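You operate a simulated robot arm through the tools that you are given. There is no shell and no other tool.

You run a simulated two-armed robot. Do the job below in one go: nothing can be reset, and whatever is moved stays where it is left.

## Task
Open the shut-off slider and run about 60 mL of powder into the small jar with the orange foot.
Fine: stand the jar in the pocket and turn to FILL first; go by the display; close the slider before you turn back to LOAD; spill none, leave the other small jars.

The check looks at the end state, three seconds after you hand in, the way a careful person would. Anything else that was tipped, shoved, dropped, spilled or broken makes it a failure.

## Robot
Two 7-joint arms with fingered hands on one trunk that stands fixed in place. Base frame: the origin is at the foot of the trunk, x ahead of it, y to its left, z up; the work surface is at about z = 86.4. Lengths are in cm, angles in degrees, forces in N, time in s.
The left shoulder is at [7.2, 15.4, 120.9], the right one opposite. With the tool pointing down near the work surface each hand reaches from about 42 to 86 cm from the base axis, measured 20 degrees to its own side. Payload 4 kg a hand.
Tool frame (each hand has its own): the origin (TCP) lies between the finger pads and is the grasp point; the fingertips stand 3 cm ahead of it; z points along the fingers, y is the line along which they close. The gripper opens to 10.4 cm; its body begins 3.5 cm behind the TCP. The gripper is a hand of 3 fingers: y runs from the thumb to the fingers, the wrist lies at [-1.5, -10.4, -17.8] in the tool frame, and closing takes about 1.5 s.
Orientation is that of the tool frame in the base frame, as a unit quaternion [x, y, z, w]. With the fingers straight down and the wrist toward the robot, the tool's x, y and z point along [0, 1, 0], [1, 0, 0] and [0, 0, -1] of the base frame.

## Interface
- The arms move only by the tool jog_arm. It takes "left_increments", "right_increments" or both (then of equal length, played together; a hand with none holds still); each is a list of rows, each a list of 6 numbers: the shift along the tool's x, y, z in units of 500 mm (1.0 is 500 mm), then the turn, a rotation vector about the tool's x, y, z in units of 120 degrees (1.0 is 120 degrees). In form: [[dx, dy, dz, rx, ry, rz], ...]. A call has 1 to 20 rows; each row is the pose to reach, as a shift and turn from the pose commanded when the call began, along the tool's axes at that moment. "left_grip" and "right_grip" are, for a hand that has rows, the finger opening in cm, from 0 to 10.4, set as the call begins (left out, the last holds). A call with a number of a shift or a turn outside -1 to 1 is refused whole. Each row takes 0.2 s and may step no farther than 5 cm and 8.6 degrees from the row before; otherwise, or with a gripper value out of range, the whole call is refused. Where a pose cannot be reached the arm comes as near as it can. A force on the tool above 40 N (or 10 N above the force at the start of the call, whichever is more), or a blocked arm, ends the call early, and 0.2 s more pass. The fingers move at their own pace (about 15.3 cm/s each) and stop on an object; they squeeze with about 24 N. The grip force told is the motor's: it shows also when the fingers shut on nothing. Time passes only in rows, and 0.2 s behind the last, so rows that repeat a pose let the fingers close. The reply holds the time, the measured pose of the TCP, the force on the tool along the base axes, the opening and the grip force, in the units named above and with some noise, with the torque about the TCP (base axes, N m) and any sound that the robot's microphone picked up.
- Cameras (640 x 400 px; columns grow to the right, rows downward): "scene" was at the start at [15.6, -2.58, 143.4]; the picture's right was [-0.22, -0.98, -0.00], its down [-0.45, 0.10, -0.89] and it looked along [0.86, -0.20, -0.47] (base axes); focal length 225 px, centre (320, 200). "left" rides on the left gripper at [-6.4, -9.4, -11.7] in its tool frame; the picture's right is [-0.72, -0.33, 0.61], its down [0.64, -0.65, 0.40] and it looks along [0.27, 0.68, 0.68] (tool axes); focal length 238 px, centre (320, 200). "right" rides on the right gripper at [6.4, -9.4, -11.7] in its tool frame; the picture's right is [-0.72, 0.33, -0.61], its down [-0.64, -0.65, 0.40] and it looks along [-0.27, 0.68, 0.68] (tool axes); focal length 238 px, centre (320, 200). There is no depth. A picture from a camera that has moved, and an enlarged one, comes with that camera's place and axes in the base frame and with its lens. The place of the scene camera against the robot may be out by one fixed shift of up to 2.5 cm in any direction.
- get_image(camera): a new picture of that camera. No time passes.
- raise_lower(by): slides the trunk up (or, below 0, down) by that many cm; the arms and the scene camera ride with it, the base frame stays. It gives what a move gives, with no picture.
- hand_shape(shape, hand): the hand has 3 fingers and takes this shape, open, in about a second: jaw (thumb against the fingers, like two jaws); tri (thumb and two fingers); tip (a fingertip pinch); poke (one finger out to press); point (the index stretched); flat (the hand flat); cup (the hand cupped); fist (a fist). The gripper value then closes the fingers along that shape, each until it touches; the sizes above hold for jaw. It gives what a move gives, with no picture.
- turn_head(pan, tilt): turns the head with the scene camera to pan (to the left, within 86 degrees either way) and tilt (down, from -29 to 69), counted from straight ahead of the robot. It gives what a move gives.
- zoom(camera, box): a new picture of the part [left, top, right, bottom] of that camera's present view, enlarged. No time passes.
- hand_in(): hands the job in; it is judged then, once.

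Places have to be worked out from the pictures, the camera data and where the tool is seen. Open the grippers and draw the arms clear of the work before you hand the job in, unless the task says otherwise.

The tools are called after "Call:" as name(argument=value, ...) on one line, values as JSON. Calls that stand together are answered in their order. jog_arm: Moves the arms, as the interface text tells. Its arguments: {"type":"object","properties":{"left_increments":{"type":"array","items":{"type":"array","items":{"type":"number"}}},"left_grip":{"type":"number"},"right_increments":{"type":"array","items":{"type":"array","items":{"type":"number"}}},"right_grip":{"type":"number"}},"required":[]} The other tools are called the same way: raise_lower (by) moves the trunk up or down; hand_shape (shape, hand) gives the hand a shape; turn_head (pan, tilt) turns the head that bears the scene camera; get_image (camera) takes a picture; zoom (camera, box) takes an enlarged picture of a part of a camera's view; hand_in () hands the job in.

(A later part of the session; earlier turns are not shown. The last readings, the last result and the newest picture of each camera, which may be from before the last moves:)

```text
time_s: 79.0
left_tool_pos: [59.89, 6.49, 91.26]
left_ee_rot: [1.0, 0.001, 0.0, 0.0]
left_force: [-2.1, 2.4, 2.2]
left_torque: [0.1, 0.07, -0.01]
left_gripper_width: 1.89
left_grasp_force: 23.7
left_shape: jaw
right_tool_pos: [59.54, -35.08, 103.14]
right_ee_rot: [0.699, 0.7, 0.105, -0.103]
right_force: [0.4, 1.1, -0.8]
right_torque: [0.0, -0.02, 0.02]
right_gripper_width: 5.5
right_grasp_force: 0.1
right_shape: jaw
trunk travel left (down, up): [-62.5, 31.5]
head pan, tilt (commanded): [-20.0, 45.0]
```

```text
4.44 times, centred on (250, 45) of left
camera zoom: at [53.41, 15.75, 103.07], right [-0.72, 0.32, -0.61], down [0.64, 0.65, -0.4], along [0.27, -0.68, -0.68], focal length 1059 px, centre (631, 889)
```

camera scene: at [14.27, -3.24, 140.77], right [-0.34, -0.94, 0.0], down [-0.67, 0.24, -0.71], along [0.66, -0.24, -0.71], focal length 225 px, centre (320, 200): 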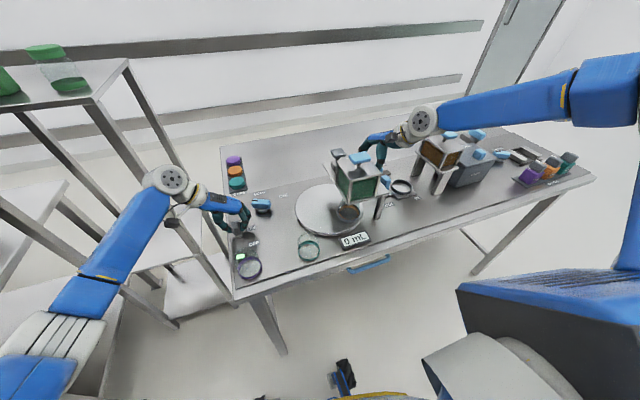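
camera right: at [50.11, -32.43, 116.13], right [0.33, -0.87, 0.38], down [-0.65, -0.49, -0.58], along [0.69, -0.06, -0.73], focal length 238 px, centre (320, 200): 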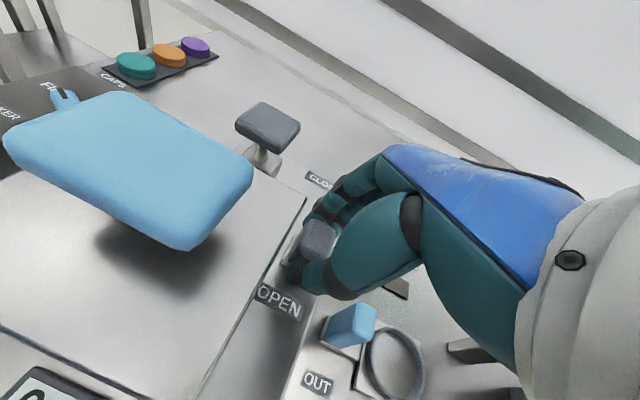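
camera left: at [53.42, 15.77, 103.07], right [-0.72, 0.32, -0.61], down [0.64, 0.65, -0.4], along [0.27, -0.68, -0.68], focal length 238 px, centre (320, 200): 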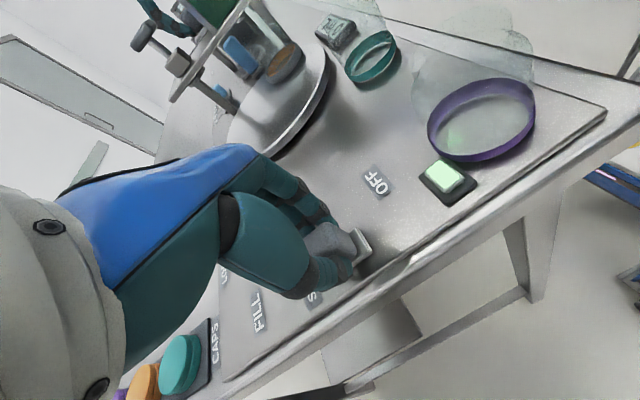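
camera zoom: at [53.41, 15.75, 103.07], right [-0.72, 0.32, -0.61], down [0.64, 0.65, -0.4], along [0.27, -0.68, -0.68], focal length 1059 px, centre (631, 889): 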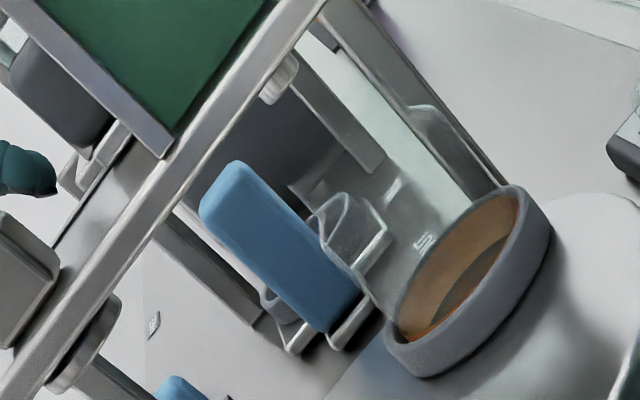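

Still 0 mL. I release the left hand from the shaker switch (perhaps my grip interferes) and watch lamp and display.

Call:
jog_arm(left_increments=[[0, 0, 0, 0, 0, 0], [0, 0, 0, 0, 0, 0], [0, 0, 0, 0, 0, 0]], left_grip=6.0)

Call:
zoom(camera="scene", box=[210, 160, 400, 275])

Call:
zoom(camera="left", box=[260, 130, 480, 310])

```text
time_s: 79.8
left_tool_pos: [59.93, 6.3, 91.33]
left_ee_rot: [1.0, 0.001, 0.0, 0.0]
left_force: [0.0, -0.2, -0.5]
left_torque: [0.01, 0.01, -0.01]
left_gripper_width: 5.95
left_grasp_force: 0.2
left_shape: jaw
right_tool_pos: [59.6, -35.18, 103.09]
right_ee_rot: [0.698, 0.7, 0.106, -0.104]
right_force: [-0.2, 0.2, 0.2]
right_torque: [0.01, -0.02, -0.01]
right_gripper_width: 5.49
right_grasp_force: 0.0
right_shape: jaw
trunk travel left (down, up): [-62.5, 31.5]
head pan, tilt (commanded): [-20.0, 45.0]
```

```text
3.37 times, centred on (305, 218) of scene
camera zoom: at [14.39, -3.38, 140.75], right [-0.34, -0.94, 0.0], down [-0.67, 0.24, -0.71], along [0.66, -0.24, -0.71], focal length 757 px, centre (370, 141)
```

zoom: 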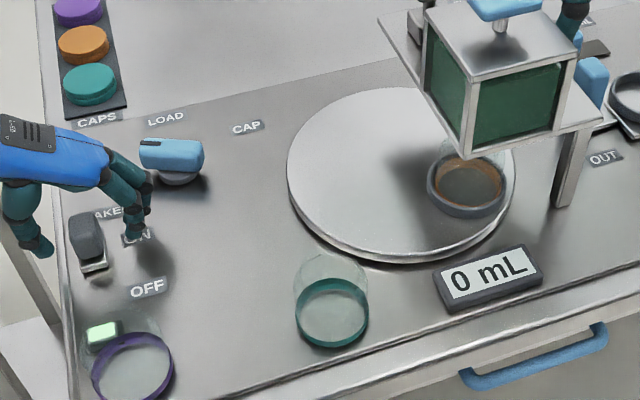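

```text
2.22 times, centred on (370, 220) of left
camera zoom: at [53.46, 15.64, 103.07], right [-0.72, 0.32, -0.61], down [0.64, 0.65, -0.4], along [0.27, -0.68, -0.68], focal length 530 px, centre (209, 156)
```

zoom: 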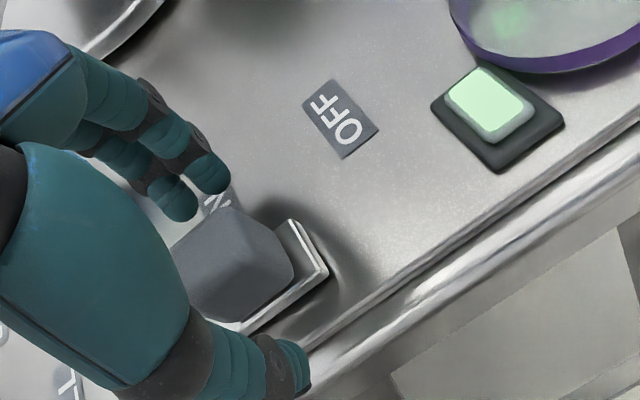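

Lamp stays on, still no flow. I look closely at the hopper top (post of the blue T-handle) and compare with the other hopper for hints.

Call:
zoom(camera="scene", box=[335, 145, 385, 185])

Call:
zoom(camera="scene", box=[415, 120, 475, 170])

Call:
zoom(camera="scene", box=[330, 165, 385, 205])

```text
10.00 times, centred on (360, 165) of scene
camera zoom: at [14.39, -3.38, 140.75], right [-0.34, -0.94, 0.0], down [-0.67, 0.24, -0.71], along [0.66, -0.24, -0.71], focal length 2246 px, centre (-80, 550)
```

zoom: 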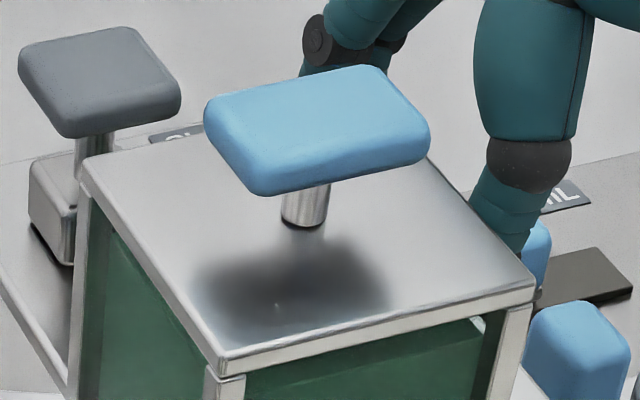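

```text
8.00 times, centred on (445, 145) of scene
camera zoom: at [14.39, -3.38, 140.75], right [-0.34, -0.94, 0.0], down [-0.67, 0.24, -0.71], along [0.66, -0.24, -0.71], focal length 1797 px, centre (-680, 640)
```

zoom: 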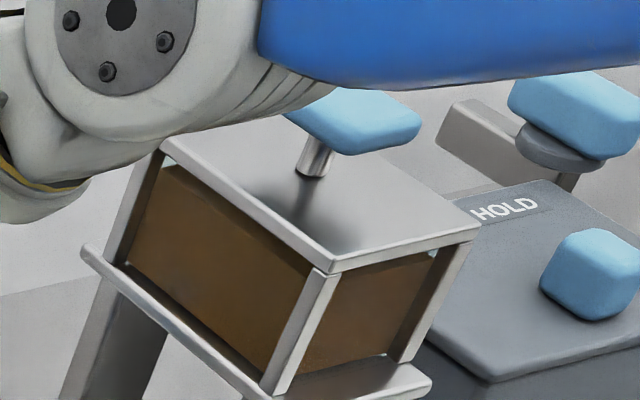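

```text
10.00 times, centred on (358, 185) of scene
camera zoom: at [14.39, -3.38, 140.75], right [-0.34, -0.94, 0.0], down [-0.67, 0.24, -0.71], along [0.66, -0.24, -0.71], focal length 2246 px, centre (-55, 350)
```

zoom: 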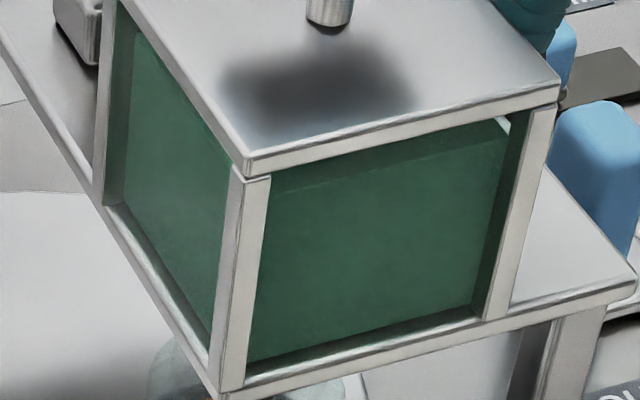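

Still nothing. I close the slider again (pushing the handle with the thumb) so nothing can run unattended while I study the station further.

Call:
jog_arm(right_increments=[[0, 0.03, 0, 0, 0, 0], [0, 0.06, 0, 0, 0, 0], [0, 0.09, 0, 0, 0, 0], [0, 0.12, 0, 0, 0, 0], [0, 0.138, 0, 0, 0, 0], [0, 0.138, 0, 0, 0, 0]])

Call:
zoom(camera="right", box=[160, 140, 360, 310])

Call:
zoom(camera="scene", box=[320, 170, 390, 250])

```text
time_s: 81.2
left_tool_pos: [59.89, 6.3, 91.18]
left_ee_rot: [1.0, 0.001, 0.0, 0.0]
left_force: [-0.1, 0.0, -0.8]
left_torque: [-0.02, -0.01, 0.02]
left_gripper_width: 5.94
left_grasp_force: 0.1
left_shape: jaw
right_tool_pos: [65.19, -35.22, 103.84]
right_ee_rot: [0.698, 0.7, 0.105, -0.104]
right_force: [0.2, 0.5, 0.3]
right_torque: [0.0, -0.03, 0.0]
right_gripper_width: 5.56
right_grasp_force: 0.0
right_shape: jaw
right hand out of reach, approached as far as the arm can: row 4, 5, 6
trunk travel left (down, up): [-62.5, 31.5]
head pan, tilt (commanded): [-20.0, 45.0]
```

```text
2.35 times, centred on (260, 225) of right
camera zoom: at [55.87, -32.47, 116.94], right [0.33, -0.87, 0.38], down [-0.65, -0.49, -0.58], along [0.68, -0.06, -0.73], focal length 561 px, centre (461, 141)
```

zoom: 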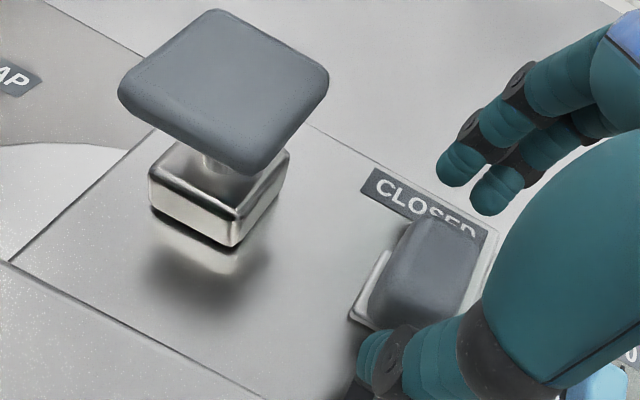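

```text
5.00 times, centred on (355, 210) of scene
camera zoom: at [14.46, -3.34, 140.75], right [-0.34, -0.94, 0.0], down [-0.67, 0.24, -0.7], along [0.66, -0.24, -0.71], focal length 1123 px, centre (145, 150)
```

zoom: 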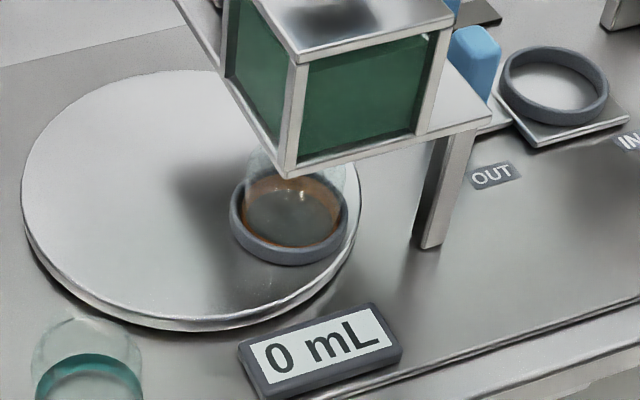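

The slider is fully closed again (base at 63.4–66.4). Now I study the rest of the bench for another control: zooms to the right of the hopper.

Call:
turn_head(pan=-35, tilt=38)

Call:
get_image(camera="scene")

Call:
zoom(camera="scene", box=[200, 100, 420, 260])

Call:
zoom(camera="scene", box=[300, 100, 500, 230])

```text
time_s: 82.0
left_tool_pos: [59.98, 6.43, 91.21]
left_ee_rot: [1.0, 0.001, 0.0, 0.0]
left_force: [0.3, 0.0, 0.2]
left_torque: [0.01, 0.01, 0.03]
left_gripper_width: 5.94
left_grasp_force: 0.1
left_shape: jaw
right_tool_pos: [65.19, -35.13, 103.87]
right_ee_rot: [0.698, 0.701, 0.105, -0.105]
right_force: [0.5, -1.0, -0.2]
right_torque: [-0.01, -0.01, 0.02]
right_gripper_width: 5.53
right_grasp_force: 0.1
right_shape: jaw
trunk travel left (down, up): [-62.5, 31.5]
head pan, tilt (commanded): [-35.0, 38.0]
```

```text
taken
camera scene: at [13.89, -5.5, 141.77], right [-0.57, -0.82, 0.0], down [-0.51, 0.35, -0.79], along [0.64, -0.45, -0.62], focal length 225 px, centre (320, 200)
```

scene: 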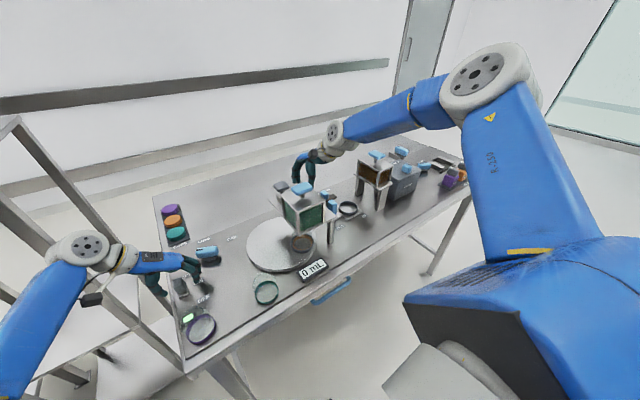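

```text
2.50 times, centred on (310, 180) of scene
camera zoom: at [13.89, -5.5, 141.77], right [-0.57, -0.82, 0.0], down [-0.51, 0.35, -0.79], along [0.64, -0.45, -0.62], focal length 562 px, centre (345, 250)
```

zoom: 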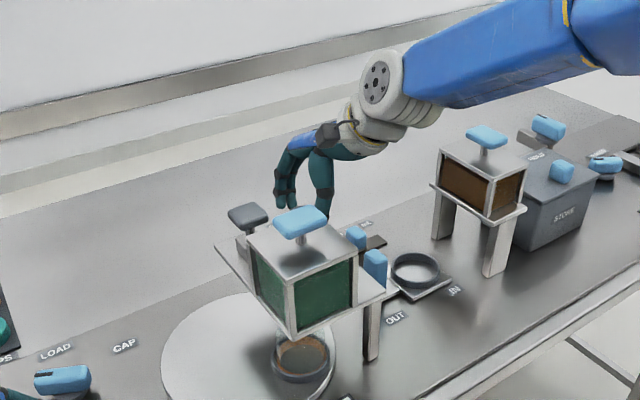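

```text
3.08 times, centred on (400, 165) of scene
camera zoom: at [13.89, -5.5, 141.77], right [-0.57, -0.82, 0.0], down [-0.51, 0.35, -0.79], along [0.64, -0.45, -0.62], focal length 691 px, centre (74, 308)
```

zoom: 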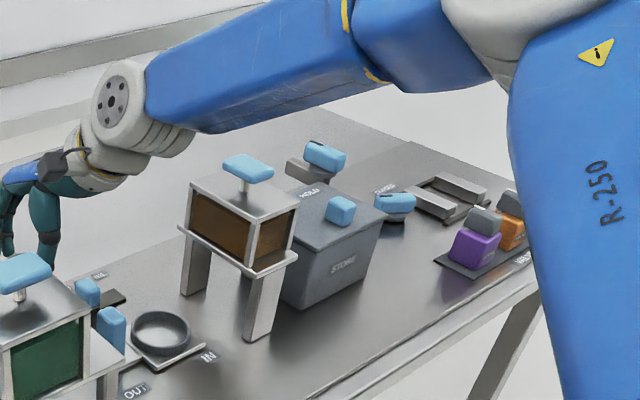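

Nothing else belongs to this station. A remaining possibility is that the knob/turntable stopped a degree or two short of FILL, so I go back to the knob with the left hand (slider is closed): first straight up from the shaker switch.

Call:
jog_arm(left_increments=[[0, 0, -0.04, 0, 0, 0], [0, 0, -0.1, 0, 0, 0], [0, 0, -0.17, 0, 0, 0], [0, 0, -0.24, 0, 0, 0], [0.03, 0.03, -0.24, 0, 0, -0.05], [0.06, 0.07, -0.24, 0, 0, -0.11], [0.09, 0.11, -0.24, 0, 0, -0.17], [0.12, 0.15, -0.24, 0, 0, -0.23], [0.14, 0.17, -0.24, 0, 0, -0.29], [0.144, 0.176, -0.24, 0, 0, -0.35], [0.144, 0.176, -0.24, 0, 0, -0.41], [0.144, 0.176, -0.24, 0, 0, -0.47], [0.144, 0.176, -0.24, 0, 0, -0.53], [0.144, 0.176, -0.24, 0, 0, -0.53]], left_grip=6.5)

Call:
get_image(camera="left")

Call:
zoom(camera="left", box=[330, 200, 510, 340])

Call:
turn_head(pan=-20, tilt=45)

Call:
get_image(camera="scene")

```text
time_s: 85.0
left_tool_pos: [67.0, -2.39, 103.4]
left_ee_rot: [0.849, 0.528, 0.0, 0.001]
left_force: [0.6, 0.1, -0.4]
left_torque: [-0.01, -0.01, 0.01]
left_gripper_width: 6.48
left_grasp_force: 0.0
left_shape: jaw
right_tool_pos: [65.24, -35.17, 103.85]
right_ee_rot: [0.699, 0.7, 0.105, -0.106]
right_force: [0.0, -0.1, 0.4]
right_torque: [-0.02, 0.01, -0.02]
right_gripper_width: 5.53
right_grasp_force: 0.1
right_shape: jaw
trunk travel left (down, up): [-62.5, 31.5]
head pan, tilt (commanded): [-35.0, 38.0]
```

```text
taken
camera left: at [55.78, -4.06, 115.19], right [-0.61, -0.5, -0.61], down [-0.3, 0.86, -0.4], along [0.73, -0.06, -0.68], focal length 238 px, centre (320, 200)
```

left: 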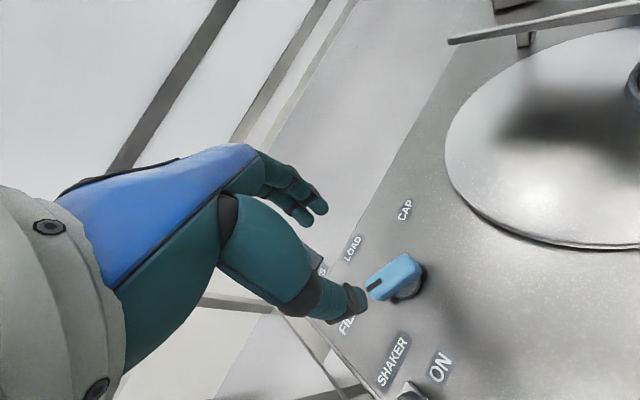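

```text
2.86 times, centred on (420, 270) of left
camera zoom: at [55.78, -4.06, 115.19], right [-0.61, -0.5, -0.61], down [-0.3, 0.86, -0.4], along [0.73, -0.06, -0.68], focal length 681 px, centre (34, 0)
```

zoom: 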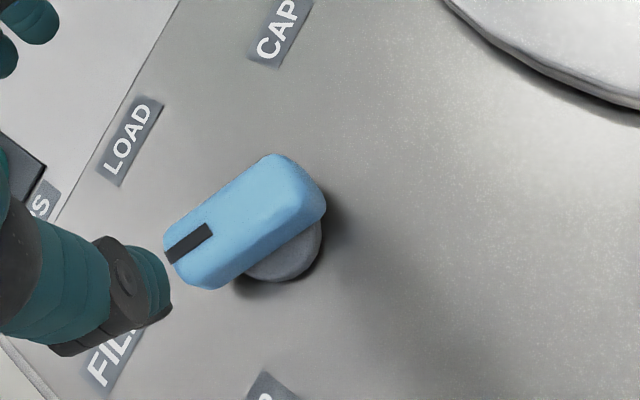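

```text
time_s: 85.7
left_tool_pos: [67.16, -2.42, 103.31]
left_ee_rot: [0.85, 0.528, 0.001, 0.0]
left_force: [-0.5, -0.7, -0.2]
left_torque: [0.0, -0.01, 0.03]
left_gripper_width: 6.44
left_grasp_force: 0.0
left_shape: jaw
right_tool_pos: [65.2, -35.26, 103.78]
right_ee_rot: [0.699, 0.7, 0.106, -0.104]
right_force: [0.4, -0.4, -0.3]
right_torque: [0.01, -0.01, -0.01]
right_gripper_width: 5.55
right_grasp_force: 0.0
right_shape: jaw
trunk travel left (down, up): [-62.5, 31.5]
head pan, tilt (commanded): [-20.0, 45.0]
```

```text
taken
camera scene: at [14.46, -3.4, 140.75], right [-0.34, -0.94, 0.0], down [-0.67, 0.24, -0.7], along [0.66, -0.24, -0.71], focal length 225 px, centre (320, 200)
```

scene: 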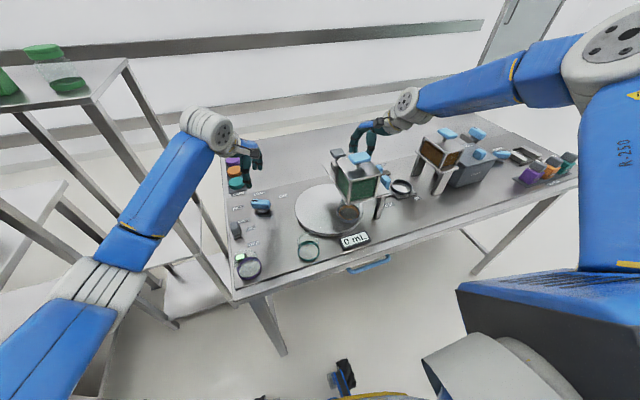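

The pointer measures 64° and the jar sits symmetric to the cap press, so FILL looks right; still, being here, I grip the knob and feel whether it can seat further. I lower onto it first.

Call:
jog_arm(left_increments=[[0, 0, 0.06, 0, 0, 0], [0, 0, 0.12, 0, 0, 0], [0, 0, 0.18, 0, 0, 0], [0, 0, 0.22, 0, 0, 0], [0, 0, 0.24, 0, 0, 0], [0, 0, 0.24, 0, 0, 0]])

Call:
zoom(camera="left", box=[260, 180, 440, 320])

```text
time_s: 87.1
left_tool_pos: [67.31, -2.42, 91.26]
left_ee_rot: [0.85, 0.528, 0.0, 0.0]
left_force: [0.4, -0.5, -0.7]
left_torque: [-0.01, -0.03, 0.0]
left_gripper_width: 6.42
left_grasp_force: 0.1
left_shape: jaw
right_tool_pos: [65.09, -35.24, 103.9]
right_ee_rot: [0.699, 0.7, 0.105, -0.105]
right_force: [0.6, 0.6, -0.3]
right_torque: [0.01, -0.04, 0.04]
right_gripper_width: 5.54
right_grasp_force: 0.1
right_shape: jaw
trunk travel left (down, up): [-62.5, 31.5]
head pan, tilt (commanded): [-20.0, 45.0]
```

```text
2.86 times, centred on (350, 250) of left
camera zoom: at [55.91, -4.14, 103.1], right [-0.61, -0.5, -0.61], down [-0.3, 0.86, -0.4], along [0.73, -0.06, -0.68], focal length 681 px, centre (234, 57)
```

zoom: 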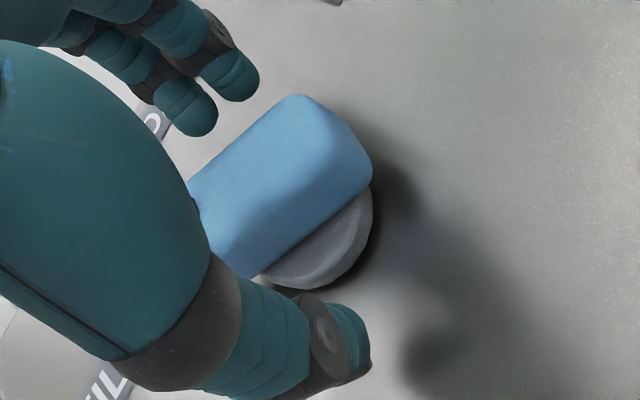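

The bar lies exactly along my tool axis as it did at LOAD, so the knob stands at ≈64° from LOAD. I grip and try a gentle 4° further to feel for a stop.

Call:
jog_arm(left_increments=[[0, 0, 0, 0, 0, 0], [0, 0, 0, 0, 0, 0], [0, 0, 0, 0, 0, 0], [0, 0, 0, 0, 0, 0], [0, 0, 0, 0, 0, 0], [0, 0, 0, 0, 0, 0], [0, 0, 0, 0, 0, -0.017], [0, 0, 0, 0, 0, -0.034], [0, 0, 0, 0, 0, -0.034]], left_grip=0.5)

Call:
zoom(camera="scene", box=[300, 160, 400, 255])

```text
time_s: 89.1
left_tool_pos: [67.27, -2.66, 91.34]
left_ee_rot: [0.83, 0.558, 0.0, -0.002]
left_force: [0.2, -2.1, -4.7]
left_torque: [-0.03, -0.03, -0.1]
left_gripper_width: 1.88
left_grasp_force: 24.0
left_shape: jaw
right_tool_pos: [65.24, -35.21, 103.89]
right_ee_rot: [0.699, 0.7, 0.105, -0.105]
right_force: [-0.2, 0.2, 0.8]
right_torque: [-0.01, -0.02, -0.05]
right_gripper_width: 5.55
right_grasp_force: 0.1
right_shape: jaw
trunk travel left (down, up): [-62.5, 31.5]
head pan, tilt (commanded): [-20.0, 45.0]
```

```text
4.21 times, centred on (350, 208) of scene
camera zoom: at [14.53, -3.47, 140.73], right [-0.34, -0.94, 0.0], down [-0.67, 0.24, -0.7], along [0.66, -0.24, -0.71], focal length 946 px, centre (194, 168)
```

zoom: 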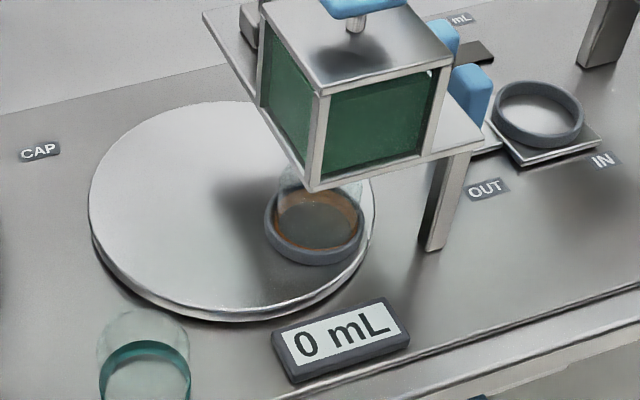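

The knob does not go further (hand turned 4°, turntable stayed): it is at its FILL end. I turn my hand back, release the knob and withdraw upward; then I regrip the slider with the right hand.

Call:
jog_arm(left_increments=[[0, 0, 0, 0, 0, 0.017], [0, 0, 0, 0, 0, 0.034], [0, 0, 0, 0, 0, 0.034]], right_increments=[[0, -0.004, 0.005, 0, 0, 0], [0, -0.008, 0.01, 0, 0, 0], [0, -0.01, 0.015, 0, 0, 0]])

Call:
jog_arm(left_increments=[[0, 0, 0, 0, 0, 0], [0, 0, 0, 0, 0, 0], [0, 0, 0, 0, 0, 0], [0, 0, -0.03, 0, 0, 0], [0, 0, -0.1, 0, 0, 0], [0, 0, -0.17, 0, 0, 0], [0, 0, -0.24, 0, 0, 0]], right_increments=[[0, 0, 0, 0, 0, 0], [0, 0, 0, 0, 0, 0], [0, 0, 0, 0, 0, 0], [0, 0, 0, 0, 0, 0], [0, 0, 0, 0, 0, 0], [0, 0, 0, 0, 0, 0], [0, 0, 0, 0, 0, 0]], left_grip=6.5, right_grip=0.5)

Call:
zoom(camera="right", box=[160, 140, 360, 310])

Call:
zoom(camera="scene", box=[210, 160, 400, 275])

```text
time_s: 89.9
left_tool_pos: [67.29, -2.49, 91.31]
left_ee_rot: [0.849, 0.528, 0.0, 0.0]
left_force: [-0.2, -2.1, -3.5]
left_torque: [-0.09, 0.03, 0.04]
left_gripper_width: 1.88
left_grasp_force: 24.1
left_shape: jaw
right_tool_pos: [64.85, -35.14, 103.04]
right_ee_rot: [0.698, 0.7, 0.105, -0.105]
right_force: [0.7, 0.0, 0.0]
right_torque: [-0.02, -0.01, -0.02]
right_gripper_width: 5.52
right_grasp_force: 0.1
right_shape: jaw
trunk travel left (down, up): [-62.5, 31.5]
head pan, tilt (commanded): [-20.0, 45.0]
```

```text
time_s: 91.5
left_tool_pos: [67.09, -2.31, 103.44]
left_ee_rot: [0.849, 0.528, -0.001, 0.0]
left_force: [0.3, -0.4, 0.4]
left_torque: [0.05, -0.01, 0.0]
left_gripper_width: 6.47
left_grasp_force: 0.1
left_shape: jaw
right_tool_pos: [64.67, -35.19, 103.02]
right_ee_rot: [0.699, 0.7, 0.105, -0.106]
right_force: [-0.4, -2.2, 2.4]
right_torque: [-0.01, 0.04, -0.03]
right_gripper_width: 1.55
right_grasp_force: 23.8
right_shape: jaw
trunk travel left (down, up): [-62.5, 31.5]
head pan, tilt (commanded): [-20.0, 45.0]
```

```text
2.35 times, centred on (260, 225) of right
camera zoom: at [55.41, -32.33, 116.19], right [0.33, -0.87, 0.38], down [-0.65, -0.49, -0.58], along [0.69, -0.06, -0.73], focal length 561 px, centre (461, 141)
```

zoom: 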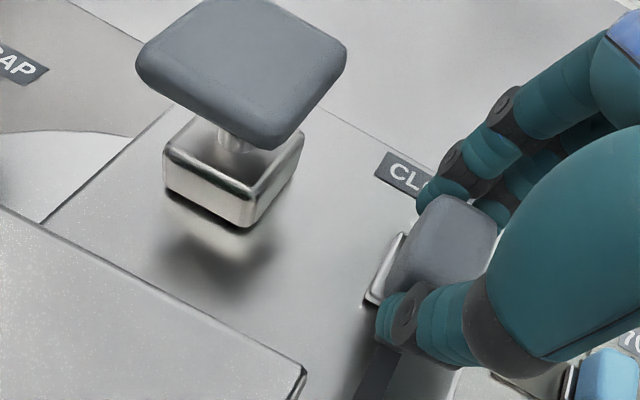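

```text
3.37 times, centred on (305, 218) of scene
camera zoom: at [14.38, -3.48, 140.75], right [-0.34, -0.94, 0.0], down [-0.67, 0.24, -0.7], along [0.66, -0.24, -0.71], focal length 757 px, centre (370, 141)
```

zoom: 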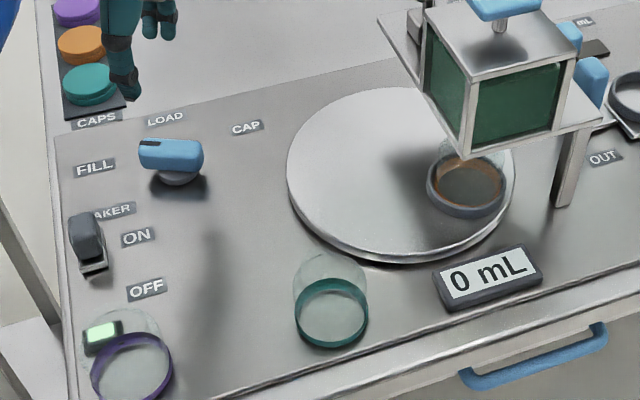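

Regripped, shaker lamp on, knob at FILL. I pull the slider fully open against its stop in one stroke and hold it there.

Call:
jog_arm(right_increments=[[0, -0.022, 0, 0, 0, 0], [0, -0.044, 0, 0, 0, 0], [0, -0.066, 0, 0, 0, 0], [0, -0.088, 0, 0, 0, 0], [0, -0.108, 0, 0, 0, 0], [0, -0.11, 0, 0, 0, 0]])

Call:
zoom(camera="scene", box=[320, 170, 390, 250])

```text
time_s: 92.9
left_tool_pos: [67.16, -2.29, 103.37]
left_ee_rot: [0.85, 0.527, 0.0, 0.0]
left_force: [-0.1, 1.1, -0.3]
left_torque: [0.02, 0.02, -0.03]
left_gripper_width: 6.46
left_grasp_force: 0.1
left_shape: jaw
right_tool_pos: [59.51, -35.2, 103.23]
right_ee_rot: [0.699, 0.699, 0.107, -0.103]
right_force: [7.4, -3.6, 5.7]
right_torque: [-0.04, -0.31, -0.1]
right_gripper_width: 1.68
right_grasp_force: 24.4
right_shape: jaw
trunk travel left (down, up): [-62.5, 31.5]
head pan, tilt (commanded): [-20.0, 45.0]
```

```text
5.00 times, centred on (355, 210) of scene
camera zoom: at [14.55, -3.49, 140.74], right [-0.34, -0.94, 0.0], down [-0.67, 0.24, -0.7], along [0.66, -0.24, -0.71], focal length 1123 px, centre (145, 150)
```

zoom: 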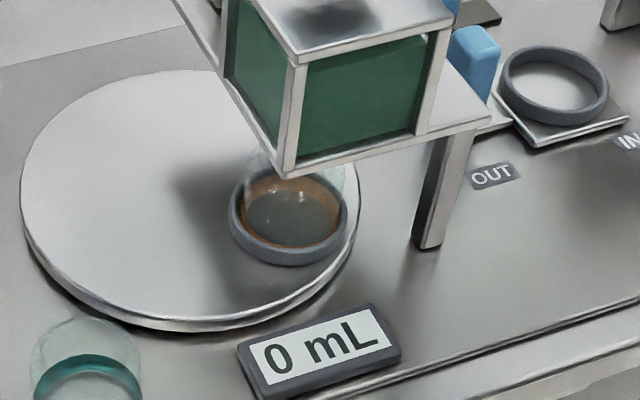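

Fully open against the stop (7 N); display 0 mL. I hold and wait 1 s.

Call:
jog_arm(right_increments=[[0, 0, 0, 0, 0, 0], [0, 0, 0, 0, 0, 0], [0, 0, 0, 0, 0, 0], [0, 0, 0, 0, 0, 0]])

Call:
zoom(camera="scene", box=[320, 170, 390, 250])

```text
time_s: 93.9
left_tool_pos: [67.18, -2.34, 103.28]
left_ee_rot: [0.849, 0.528, 0.0, -0.001]
left_force: [0.5, 0.7, -1.2]
left_torque: [-0.01, -0.01, 0.0]
left_gripper_width: 6.46
left_grasp_force: 0.1
left_shape: jaw
right_tool_pos: [59.5, -35.07, 103.04]
right_ee_rot: [0.699, 0.7, 0.106, -0.104]
right_force: [10.5, -3.7, 8.6]
right_torque: [-0.01, -0.36, -0.11]
right_gripper_width: 1.7
right_grasp_force: 23.6
right_shape: jaw
trunk travel left (down, up): [-62.5, 31.5]
head pan, tilt (commanded): [-20.0, 45.0]
```

```text
5.00 times, centred on (355, 210) of scene
camera zoom: at [14.57, -3.48, 140.74], right [-0.34, -0.94, 0.0], down [-0.67, 0.24, -0.7], along [0.66, -0.24, -0.71], focal length 1123 px, centre (145, 150)
```

zoom: 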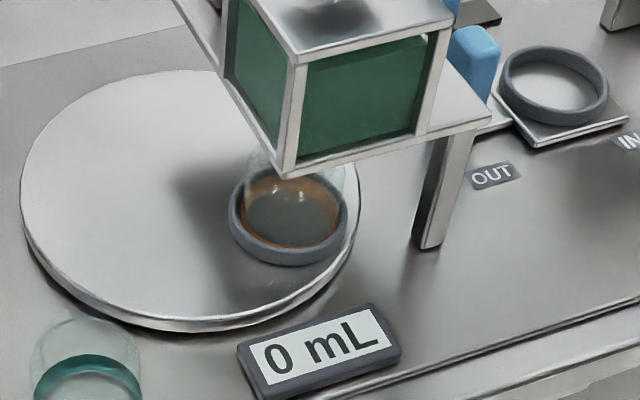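

Still 0 mL. I keep holding, waiting two seconds this time.

Call:
jog_arm(right_increments=[[0, 0.002, 0, 0, 0, 0], [0, 0.002, 0, 0, 0, 0], [0, 0.002, 0, 0, 0, 0], [0, 0.002, 0, 0, 0, 0], [0, 0.002, 0, 0, 0, 0], [0, 0.002, 0, 0, 0, 0], [0, 0.002, 0, 0, 0, 0], [0, 0.002, 0, 0, 0, 0], [0, 0.002, 0, 0, 0, 0]])

Call:
zoom(camera="scene", box=[320, 170, 390, 250])

Call:
get_image(camera="left")

```text
time_s: 95.9
left_tool_pos: [67.25, -2.39, 103.45]
left_ee_rot: [0.849, 0.528, -0.001, 0.0]
left_force: [-0.7, -0.1, 0.5]
left_torque: [0.0, -0.01, -0.03]
left_gripper_width: 6.47
left_grasp_force: 0.1
left_shape: jaw
right_tool_pos: [59.38, -35.03, 102.99]
right_ee_rot: [0.699, 0.7, 0.106, -0.104]
right_force: [9.8, -5.5, 10.3]
right_torque: [-0.02, -0.3, -0.14]
right_gripper_width: 1.74
right_grasp_force: 23.5
right_shape: jaw
trunk travel left (down, up): [-62.5, 31.5]
head pan, tilt (commanded): [-20.0, 45.0]
```

```text
5.00 times, centred on (355, 210) of scene
camera zoom: at [14.51, -3.5, 140.75], right [-0.34, -0.94, 0.0], down [-0.67, 0.24, -0.7], along [0.66, -0.24, -0.71], focal length 1123 px, centre (145, 150)
```

zoom: 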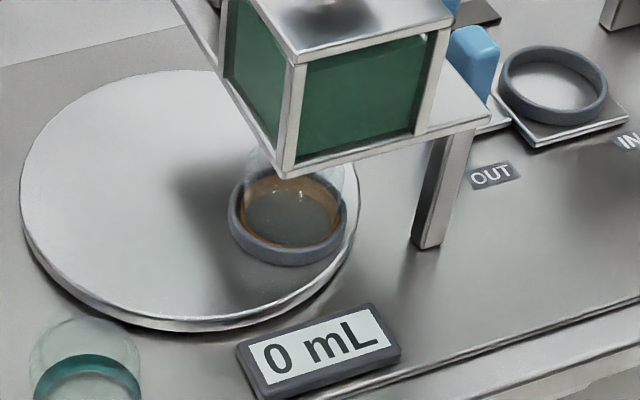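

```text
taken
camera left: at [55.9, -3.98, 115.18], right [-0.61, -0.5, -0.61], down [-0.3, 0.86, -0.4], along [0.73, -0.06, -0.68], focal length 238 px, centre (320, 200)
```

left: 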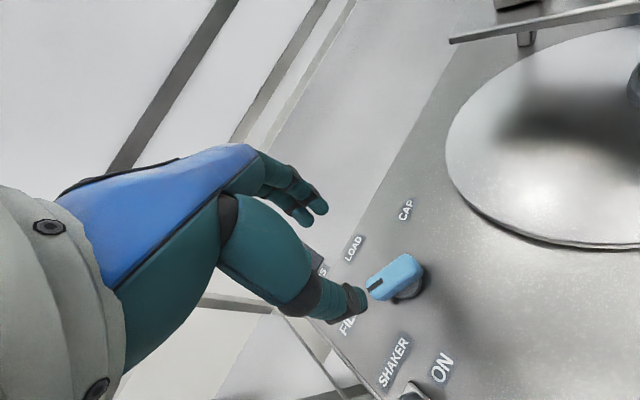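

Still nothing. Perhaps the running shaker is what blocks filling (it may shake the turntable), and my first wait without it was short. I bring the left hand back over the shaker switch to put it OFF again and test with a longer wait.

Call:
jog_arm(left_increments=[[0.015, -0.03, 0, 0, 0, 0.06], [0.03, -0.07, 0, 0, 0, 0.12], [0.05, -0.11, 0, 0, 0, 0.18], [0.07, -0.15, 0, 0, 0, 0.24], [0.085, -0.185, 0, 0, 0, 0.3], [0.0934, -0.2087, 0, 0, 0, 0.36], [0.0934, -0.2087, 0, 0, 0, 0.42], [0.0934, -0.2087, 0, 0, 0, 0.48], [0.0934, -0.2087, 0, 0, 0, 0.532], [0.0934, -0.2087, 0, 0, 0, 0.532]])

Call:
zoom(camera="left", box=[330, 200, 510, 340])

Call:
zoom(camera="scene", box=[210, 160, 400, 275])

```text
time_s: 98.1
left_tool_pos: [59.93, 6.43, 103.24]
left_ee_rot: [1.0, -0.001, 0.0, 0.0]
left_force: [0.4, 0.8, 0.5]
left_torque: [0.0, -0.02, 0.02]
left_gripper_width: 6.46
left_grasp_force: 0.1
left_shape: jaw
right_tool_pos: [59.52, -35.11, 103.11]
right_ee_rot: [0.698, 0.7, 0.106, -0.104]
right_force: [9.7, -5.1, 10.1]
right_torque: [-0.04, -0.33, -0.08]
right_gripper_width: 1.74
right_grasp_force: 23.9
right_shape: jaw
trunk travel left (down, up): [-62.5, 31.5]
head pan, tilt (commanded): [-20.0, 45.0]
```

```text
2.86 times, centred on (420, 270) of left
camera zoom: at [53.58, 15.78, 115.12], right [-0.72, 0.33, -0.61], down [0.64, 0.65, -0.4], along [0.27, -0.68, -0.68], focal length 681 px, centre (34, 0)
```

zoom: 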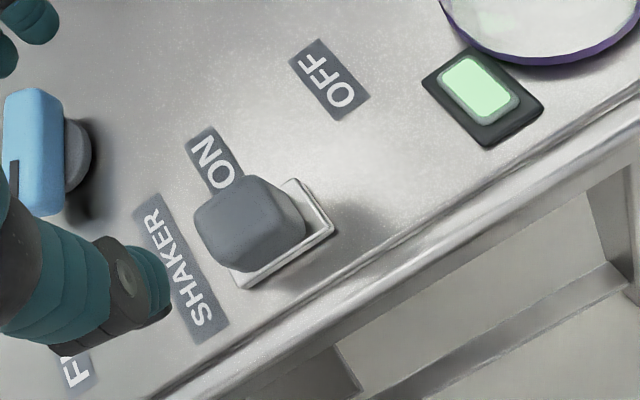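

```text
3.37 times, centred on (305, 218) of scene
camera zoom: at [14.51, -3.43, 140.75], right [-0.34, -0.94, 0.0], down [-0.67, 0.24, -0.7], along [0.66, -0.24, -0.71], focal length 757 px, centre (370, 141)
```

zoom: 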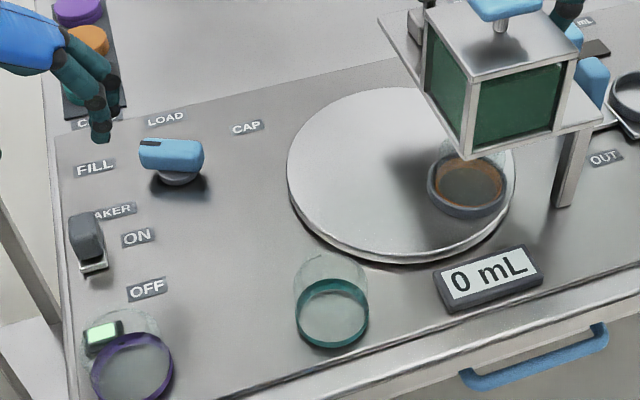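

The hand is over the shaker block. I lower, grip it, and slide it back to OFF, checking afterwards.

Call:
jog_arm(left_increments=[[0, 0, 0.06, 0, 0, 0], [0, 0, 0.12, 0, 0, 0], [0, 0, 0.18, 0, 0, 0], [0, 0, 0.22, 0, 0, 0], [0, 0, 0.238, 0, 0, 0], [0, 0, 0.238, 0, 0, 0]])

Call:
jog_arm(left_increments=[[0, 0, 0, 0, 0, 0], [0, 0, 0, 0, 0, 0], [0, 0, 0, 0, 0, 0], [0, 0, 0, 0, 0, 0], [0, 0, 0, 0, 0, 0], [0, 0, 0, 0, 0, 0]], left_grip=0.5)

Call:
zoom(camera="scene", box=[210, 160, 400, 275])

```text
time_s: 99.5
left_tool_pos: [60.0, 6.36, 91.52]
left_ee_rot: [1.0, -0.001, -0.002, 0.0]
left_force: [-0.2, 0.1, -0.9]
left_torque: [0.0, 0.01, -0.01]
left_gripper_width: 6.46
left_grasp_force: 0.0
left_shape: jaw
right_tool_pos: [59.51, -35.17, 103.05]
right_ee_rot: [0.699, 0.7, 0.105, -0.104]
right_force: [9.2, -4.5, 9.8]
right_torque: [-0.04, -0.32, -0.11]
right_gripper_width: 1.74
right_grasp_force: 23.8
right_shape: jaw
trunk travel left (down, up): [-62.5, 31.5]
head pan, tilt (commanded): [-20.0, 45.0]
```

```text
time_s: 100.9
left_tool_pos: [59.98, 6.48, 91.52]
left_ee_rot: [1.0, -0.001, -0.001, 0.001]
left_force: [-0.8, 1.3, -3.9]
left_torque: [0.0, -0.01, 0.02]
left_gripper_width: 1.84
left_grasp_force: 24.6
left_shape: jaw
right_tool_pos: [59.41, -35.14, 103.09]
right_ee_rot: [0.699, 0.7, 0.105, -0.105]
right_force: [9.4, -6.4, 11.1]
right_torque: [-0.09, -0.34, -0.14]
right_gripper_width: 1.73
right_grasp_force: 23.5
right_shape: jaw
trunk travel left (down, up): [-62.5, 31.5]
head pan, tilt (commanded): [-20.0, 45.0]
```

```text
3.37 times, centred on (305, 218) of scene
camera zoom: at [14.52, -3.4, 140.74], right [-0.34, -0.94, 0.0], down [-0.67, 0.24, -0.7], along [0.66, -0.24, -0.71], focal length 757 px, centre (370, 141)
```

zoom: 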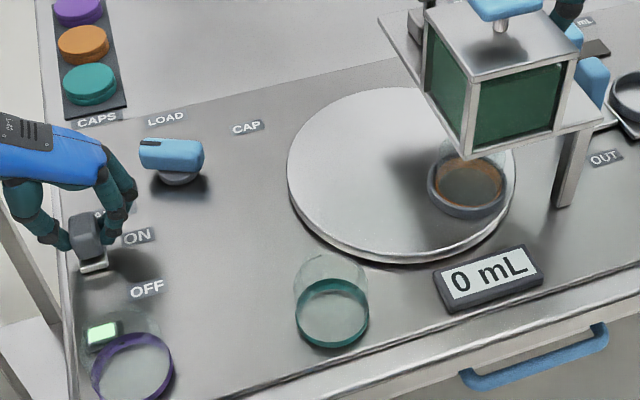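

Gripped; another 8 s fully open with shaker on gave nothing. Now I slide the shaker to OFF.

Call:
jog_arm(left_increments=[[-0.03, 0, 0, 0, 0, 0], [-0.06, 0, 0, 0, 0, 0], [-0.09, 0, 0, 0, 0, 0], [-0.092, 0, 0, 0, 0, 0]])

Call:
zoom(camera="scene", box=[210, 160, 400, 275])

```text
time_s: 101.9
left_tool_pos: [55.47, 6.5, 91.35]
left_ee_rot: [1.0, 0.0, 0.0, 0.0]
left_force: [4.9, 2.5, 2.9]
left_torque: [0.02, -0.1, 0.01]
left_gripper_width: 1.86
left_grasp_force: 24.0
left_shape: jaw
right_tool_pos: [59.52, -35.12, 103.03]
right_ee_rot: [0.699, 0.7, 0.106, -0.106]
right_force: [8.8, -5.7, 9.7]
right_torque: [-0.06, -0.3, -0.13]
right_gripper_width: 1.74
right_grasp_force: 23.8
right_shape: jaw
trunk travel left (down, up): [-62.5, 31.5]
head pan, tilt (commanded): [-20.0, 45.0]
```

```text
3.37 times, centred on (305, 218) of scene
camera zoom: at [14.5, -3.38, 140.76], right [-0.34, -0.94, 0.0], down [-0.67, 0.24, -0.7], along [0.66, -0.24, -0.71], focal length 757 px, centre (370, 141)
```

zoom: 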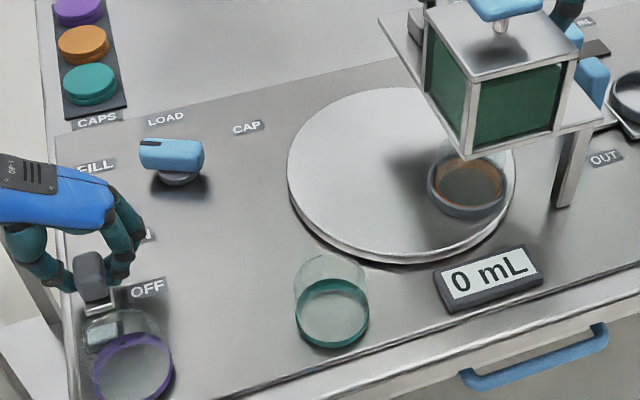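

Shaker is OFF (lamp dark), slider open, 0 mL. I wait 1.2 s and look.

Call:
jog_arm(right_increments=[[0, 0, 0, 0, 0, 0], [0, 0, 0, 0, 0, 0], [0, 0, 0, 0, 0, 0], [0, 0, 0, 0, 0, 0], [0, 0, 0, 0, 0, 0]])

Call:
zoom(camera="scene", box=[320, 170, 390, 250])

```text
time_s: 103.1
left_tool_pos: [55.25, 6.45, 91.35]
left_ee_rot: [1.0, 0.0, 0.0, 0.0]
left_force: [6.3, 4.5, 6.2]
left_torque: [0.09, -0.11, 0.11]
left_gripper_width: 1.88
left_grasp_force: 23.8
left_shape: jaw
right_tool_pos: [59.53, -35.03, 103.05]
right_ee_rot: [0.699, 0.7, 0.105, -0.105]
right_force: [8.8, -7.2, 8.9]
right_torque: [-0.1, -0.31, -0.12]
right_gripper_width: 1.72
right_grasp_force: 23.3
right_shape: jaw
trunk travel left (down, up): [-62.5, 31.5]
head pan, tilt (commanded): [-20.0, 45.0]
```

```text
5.00 times, centred on (355, 210) of scene
camera zoom: at [14.49, -3.35, 140.75], right [-0.34, -0.94, 0.0], down [-0.67, 0.24, -0.7], along [0.66, -0.24, -0.71], focal length 1123 px, centre (145, 150)
```

zoom: 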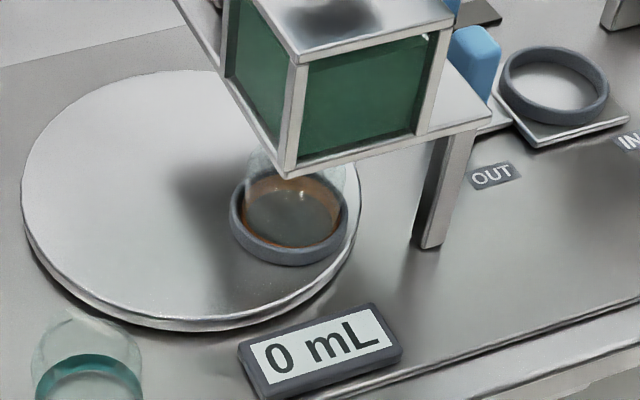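

Still 0 mL. I wait another 2 s with shaker off.

Call:
jog_arm(right_increments=[[0, 0.002, 0.001, 0, 0, 0], [0, 0.002, 0.002, 0, 0, 0], [0, 0.002, 0.002, 0, 0, 0], [0, 0.002, 0.002, 0, 0, 0], [0, 0.002, 0.002, 0, 0, 0], [0, 0.002, 0.002, 0, 0, 0], [0, 0.002, 0.002, 0, 0, 0], [0, 0.002, 0.002, 0, 0, 0], [0, 0.002, 0.002, 0, 0, 0]])

Call:
zoom(camera="scene", box=[320, 170, 390, 250])

```text
time_s: 105.1
left_tool_pos: [55.26, 6.42, 91.38]
left_ee_rot: [1.0, -0.001, 0.0, 0.0]
left_force: [9.9, 4.4, 3.1]
left_torque: [0.13, -0.24, 0.05]
left_gripper_width: 1.89
left_grasp_force: 24.1
left_shape: jaw
right_tool_pos: [59.53, -34.91, 103.12]
right_ee_rot: [0.698, 0.7, 0.106, -0.105]
right_force: [2.4, -10.2, 14.5]
right_torque: [-0.16, -0.12, -0.13]
right_gripper_width: 1.77
right_grasp_force: 23.1
right_shape: jaw
trunk travel left (down, up): [-62.5, 31.5]
head pan, tilt (commanded): [-20.0, 45.0]
```

```text
5.00 times, centred on (355, 210) of scene
camera zoom: at [14.37, -3.37, 140.77], right [-0.34, -0.94, 0.0], down [-0.67, 0.24, -0.71], along [0.66, -0.24, -0.71], focal length 1123 px, centre (145, 150)
```

zoom: 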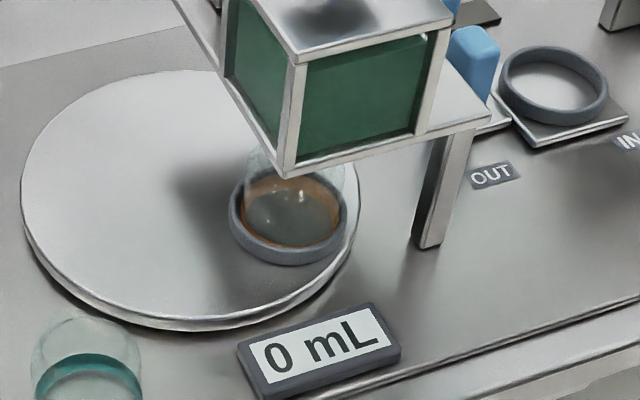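

Neither state gives flow. I close the slider, release the shaker (OFF) and use the left camera to look horizontally under the hopper at spout and jar. First closing and releasing.

Call:
jog_arm(right_increments=[[0, 0.02, -0.002, 0, 0, 0], [0, 0.042, -0.002, 0, 0, 0], [0, 0.064, -0.002, 0, 0, 0], [0, 0.086, -0.002, 0, 0, 0], [0, 0.104, -0.002, 0, 0, 0], [0, 0.108, -0.002, 0, 0, 0]], left_increments=[[0.004, 0, 0, 0, 0, 0], [0.004, 0, 0, 0, 0, 0], [0.004, 0, 0, 0, 0, 0], [0.004, 0, -0.04, 0, 0, 0], [0.004, 0, -0.1, 0, 0, 0], [0.004, 0, -0.16, 0, 0, 0]], left_grip=6.5)

Call:
zoom(camera="scene", box=[210, 160, 400, 275])

Call:
zoom(camera="right", box=[160, 140, 360, 310])

```text
time_s: 106.5
left_tool_pos: [55.42, 6.38, 99.32]
left_ee_rot: [1.0, 0.0, -0.001, 0.0]
left_force: [0.2, 0.0, -0.9]
left_torque: [0.02, 0.03, 0.01]
left_gripper_width: 6.46
left_grasp_force: 0.1
left_shape: jaw
right_tool_pos: [64.77, -35.17, 103.07]
right_ee_rot: [0.699, 0.7, 0.104, -0.107]
right_force: [-2.0, 0.0, 1.8]
right_torque: [0.01, 0.01, -0.03]
right_gripper_width: 1.75
right_grasp_force: 23.8
right_shape: jaw
trunk travel left (down, up): [-62.5, 31.5]
head pan, tilt (commanded): [-20.0, 45.0]
```

```text
3.37 times, centred on (305, 218) of scene
camera zoom: at [14.32, -3.34, 140.75], right [-0.34, -0.94, 0.0], down [-0.67, 0.24, -0.71], along [0.66, -0.24, -0.71], focal length 757 px, centre (370, 141)
```

zoom: 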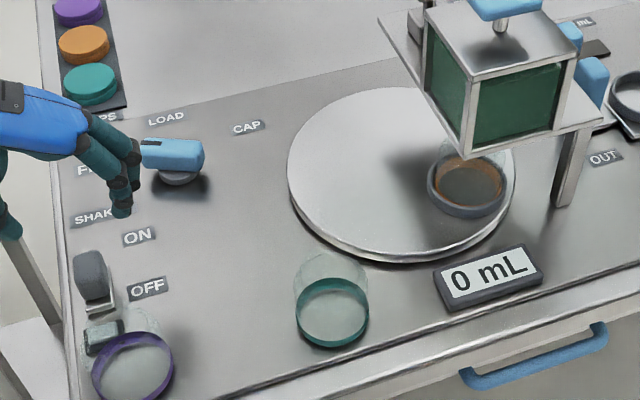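

```text
2.35 times, centred on (260, 225) of right
camera zoom: at [55.36, -32.32, 116.17], right [0.33, -0.87, 0.37], down [-0.65, -0.5, -0.57], along [0.68, -0.06, -0.73], focal length 561 px, centre (461, 141)
```

zoom: 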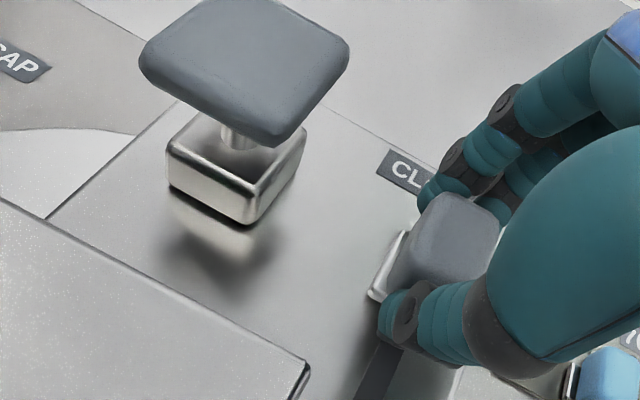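

Slider closed, shaker off. I pitch the left hand up by 45° and move it so its camera looks level under the hopper plate.

Call:
jog_arm(left_increments=[[0.005, 0.01, -0.04, -0.05, 0, 0], [0.02, 0.04, -0.05, -0.11, 0, 0], [0.035, 0.07, -0.03, -0.17, 0, 0], [0.05, 0.1, 0.0, -0.23, 0, 0], [0.06, 0.13, 0.02, -0.29, 0, 0], [0.062, 0.148, 0.04, -0.35, 0, 0], [0.062, 0.148, 0.046, -0.375, 0, 0], [0.062, 0.148, 0.046, -0.375, 0, 0]])

Call:
get_image(camera="left")

Call:
get_image(camera="scene")

```text
time_s: 108.3
left_tool_pos: [58.5, -1.03, 97.36]
left_ee_rot: [0.924, -0.001, 0.0, 0.383]
left_force: [-0.5, 0.0, -0.3]
left_torque: [0.02, -0.01, 0.01]
left_gripper_width: 6.49
left_grasp_force: 0.0
left_shape: jaw
right_tool_pos: [64.82, -35.16, 103.1]
right_ee_rot: [0.699, 0.7, 0.105, -0.105]
right_force: [-4.6, 3.5, -3.7]
right_torque: [0.01, 0.11, 0.02]
right_gripper_width: 1.72
right_grasp_force: 24.3
right_shape: jaw
trunk travel left (down, up): [-62.5, 31.5]
head pan, tilt (commanded): [-20.0, 45.0]
```

```text
taken
camera left: at [52.04, 13.85, 98.92], right [-0.72, -0.2, -0.66], down [0.64, 0.17, -0.75], along [0.27, -0.96, 0.0], focal length 238 px, centre (320, 200)
```

left: 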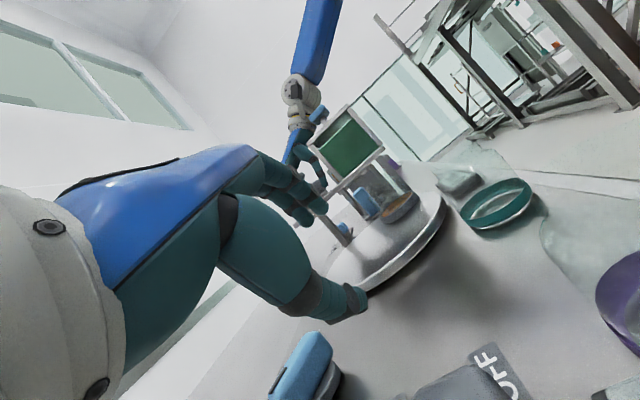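

```text
taken
camera scene: at [14.39, -3.32, 140.75], right [-0.34, -0.94, 0.0], down [-0.67, 0.24, -0.71], along [0.66, -0.24, -0.71], focal length 225 px, centre (320, 200)
```

scene: 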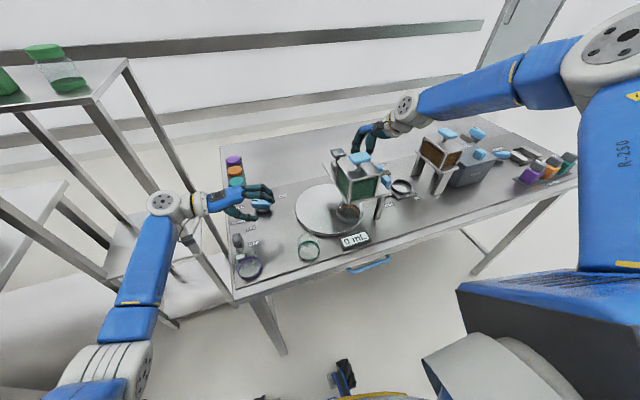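

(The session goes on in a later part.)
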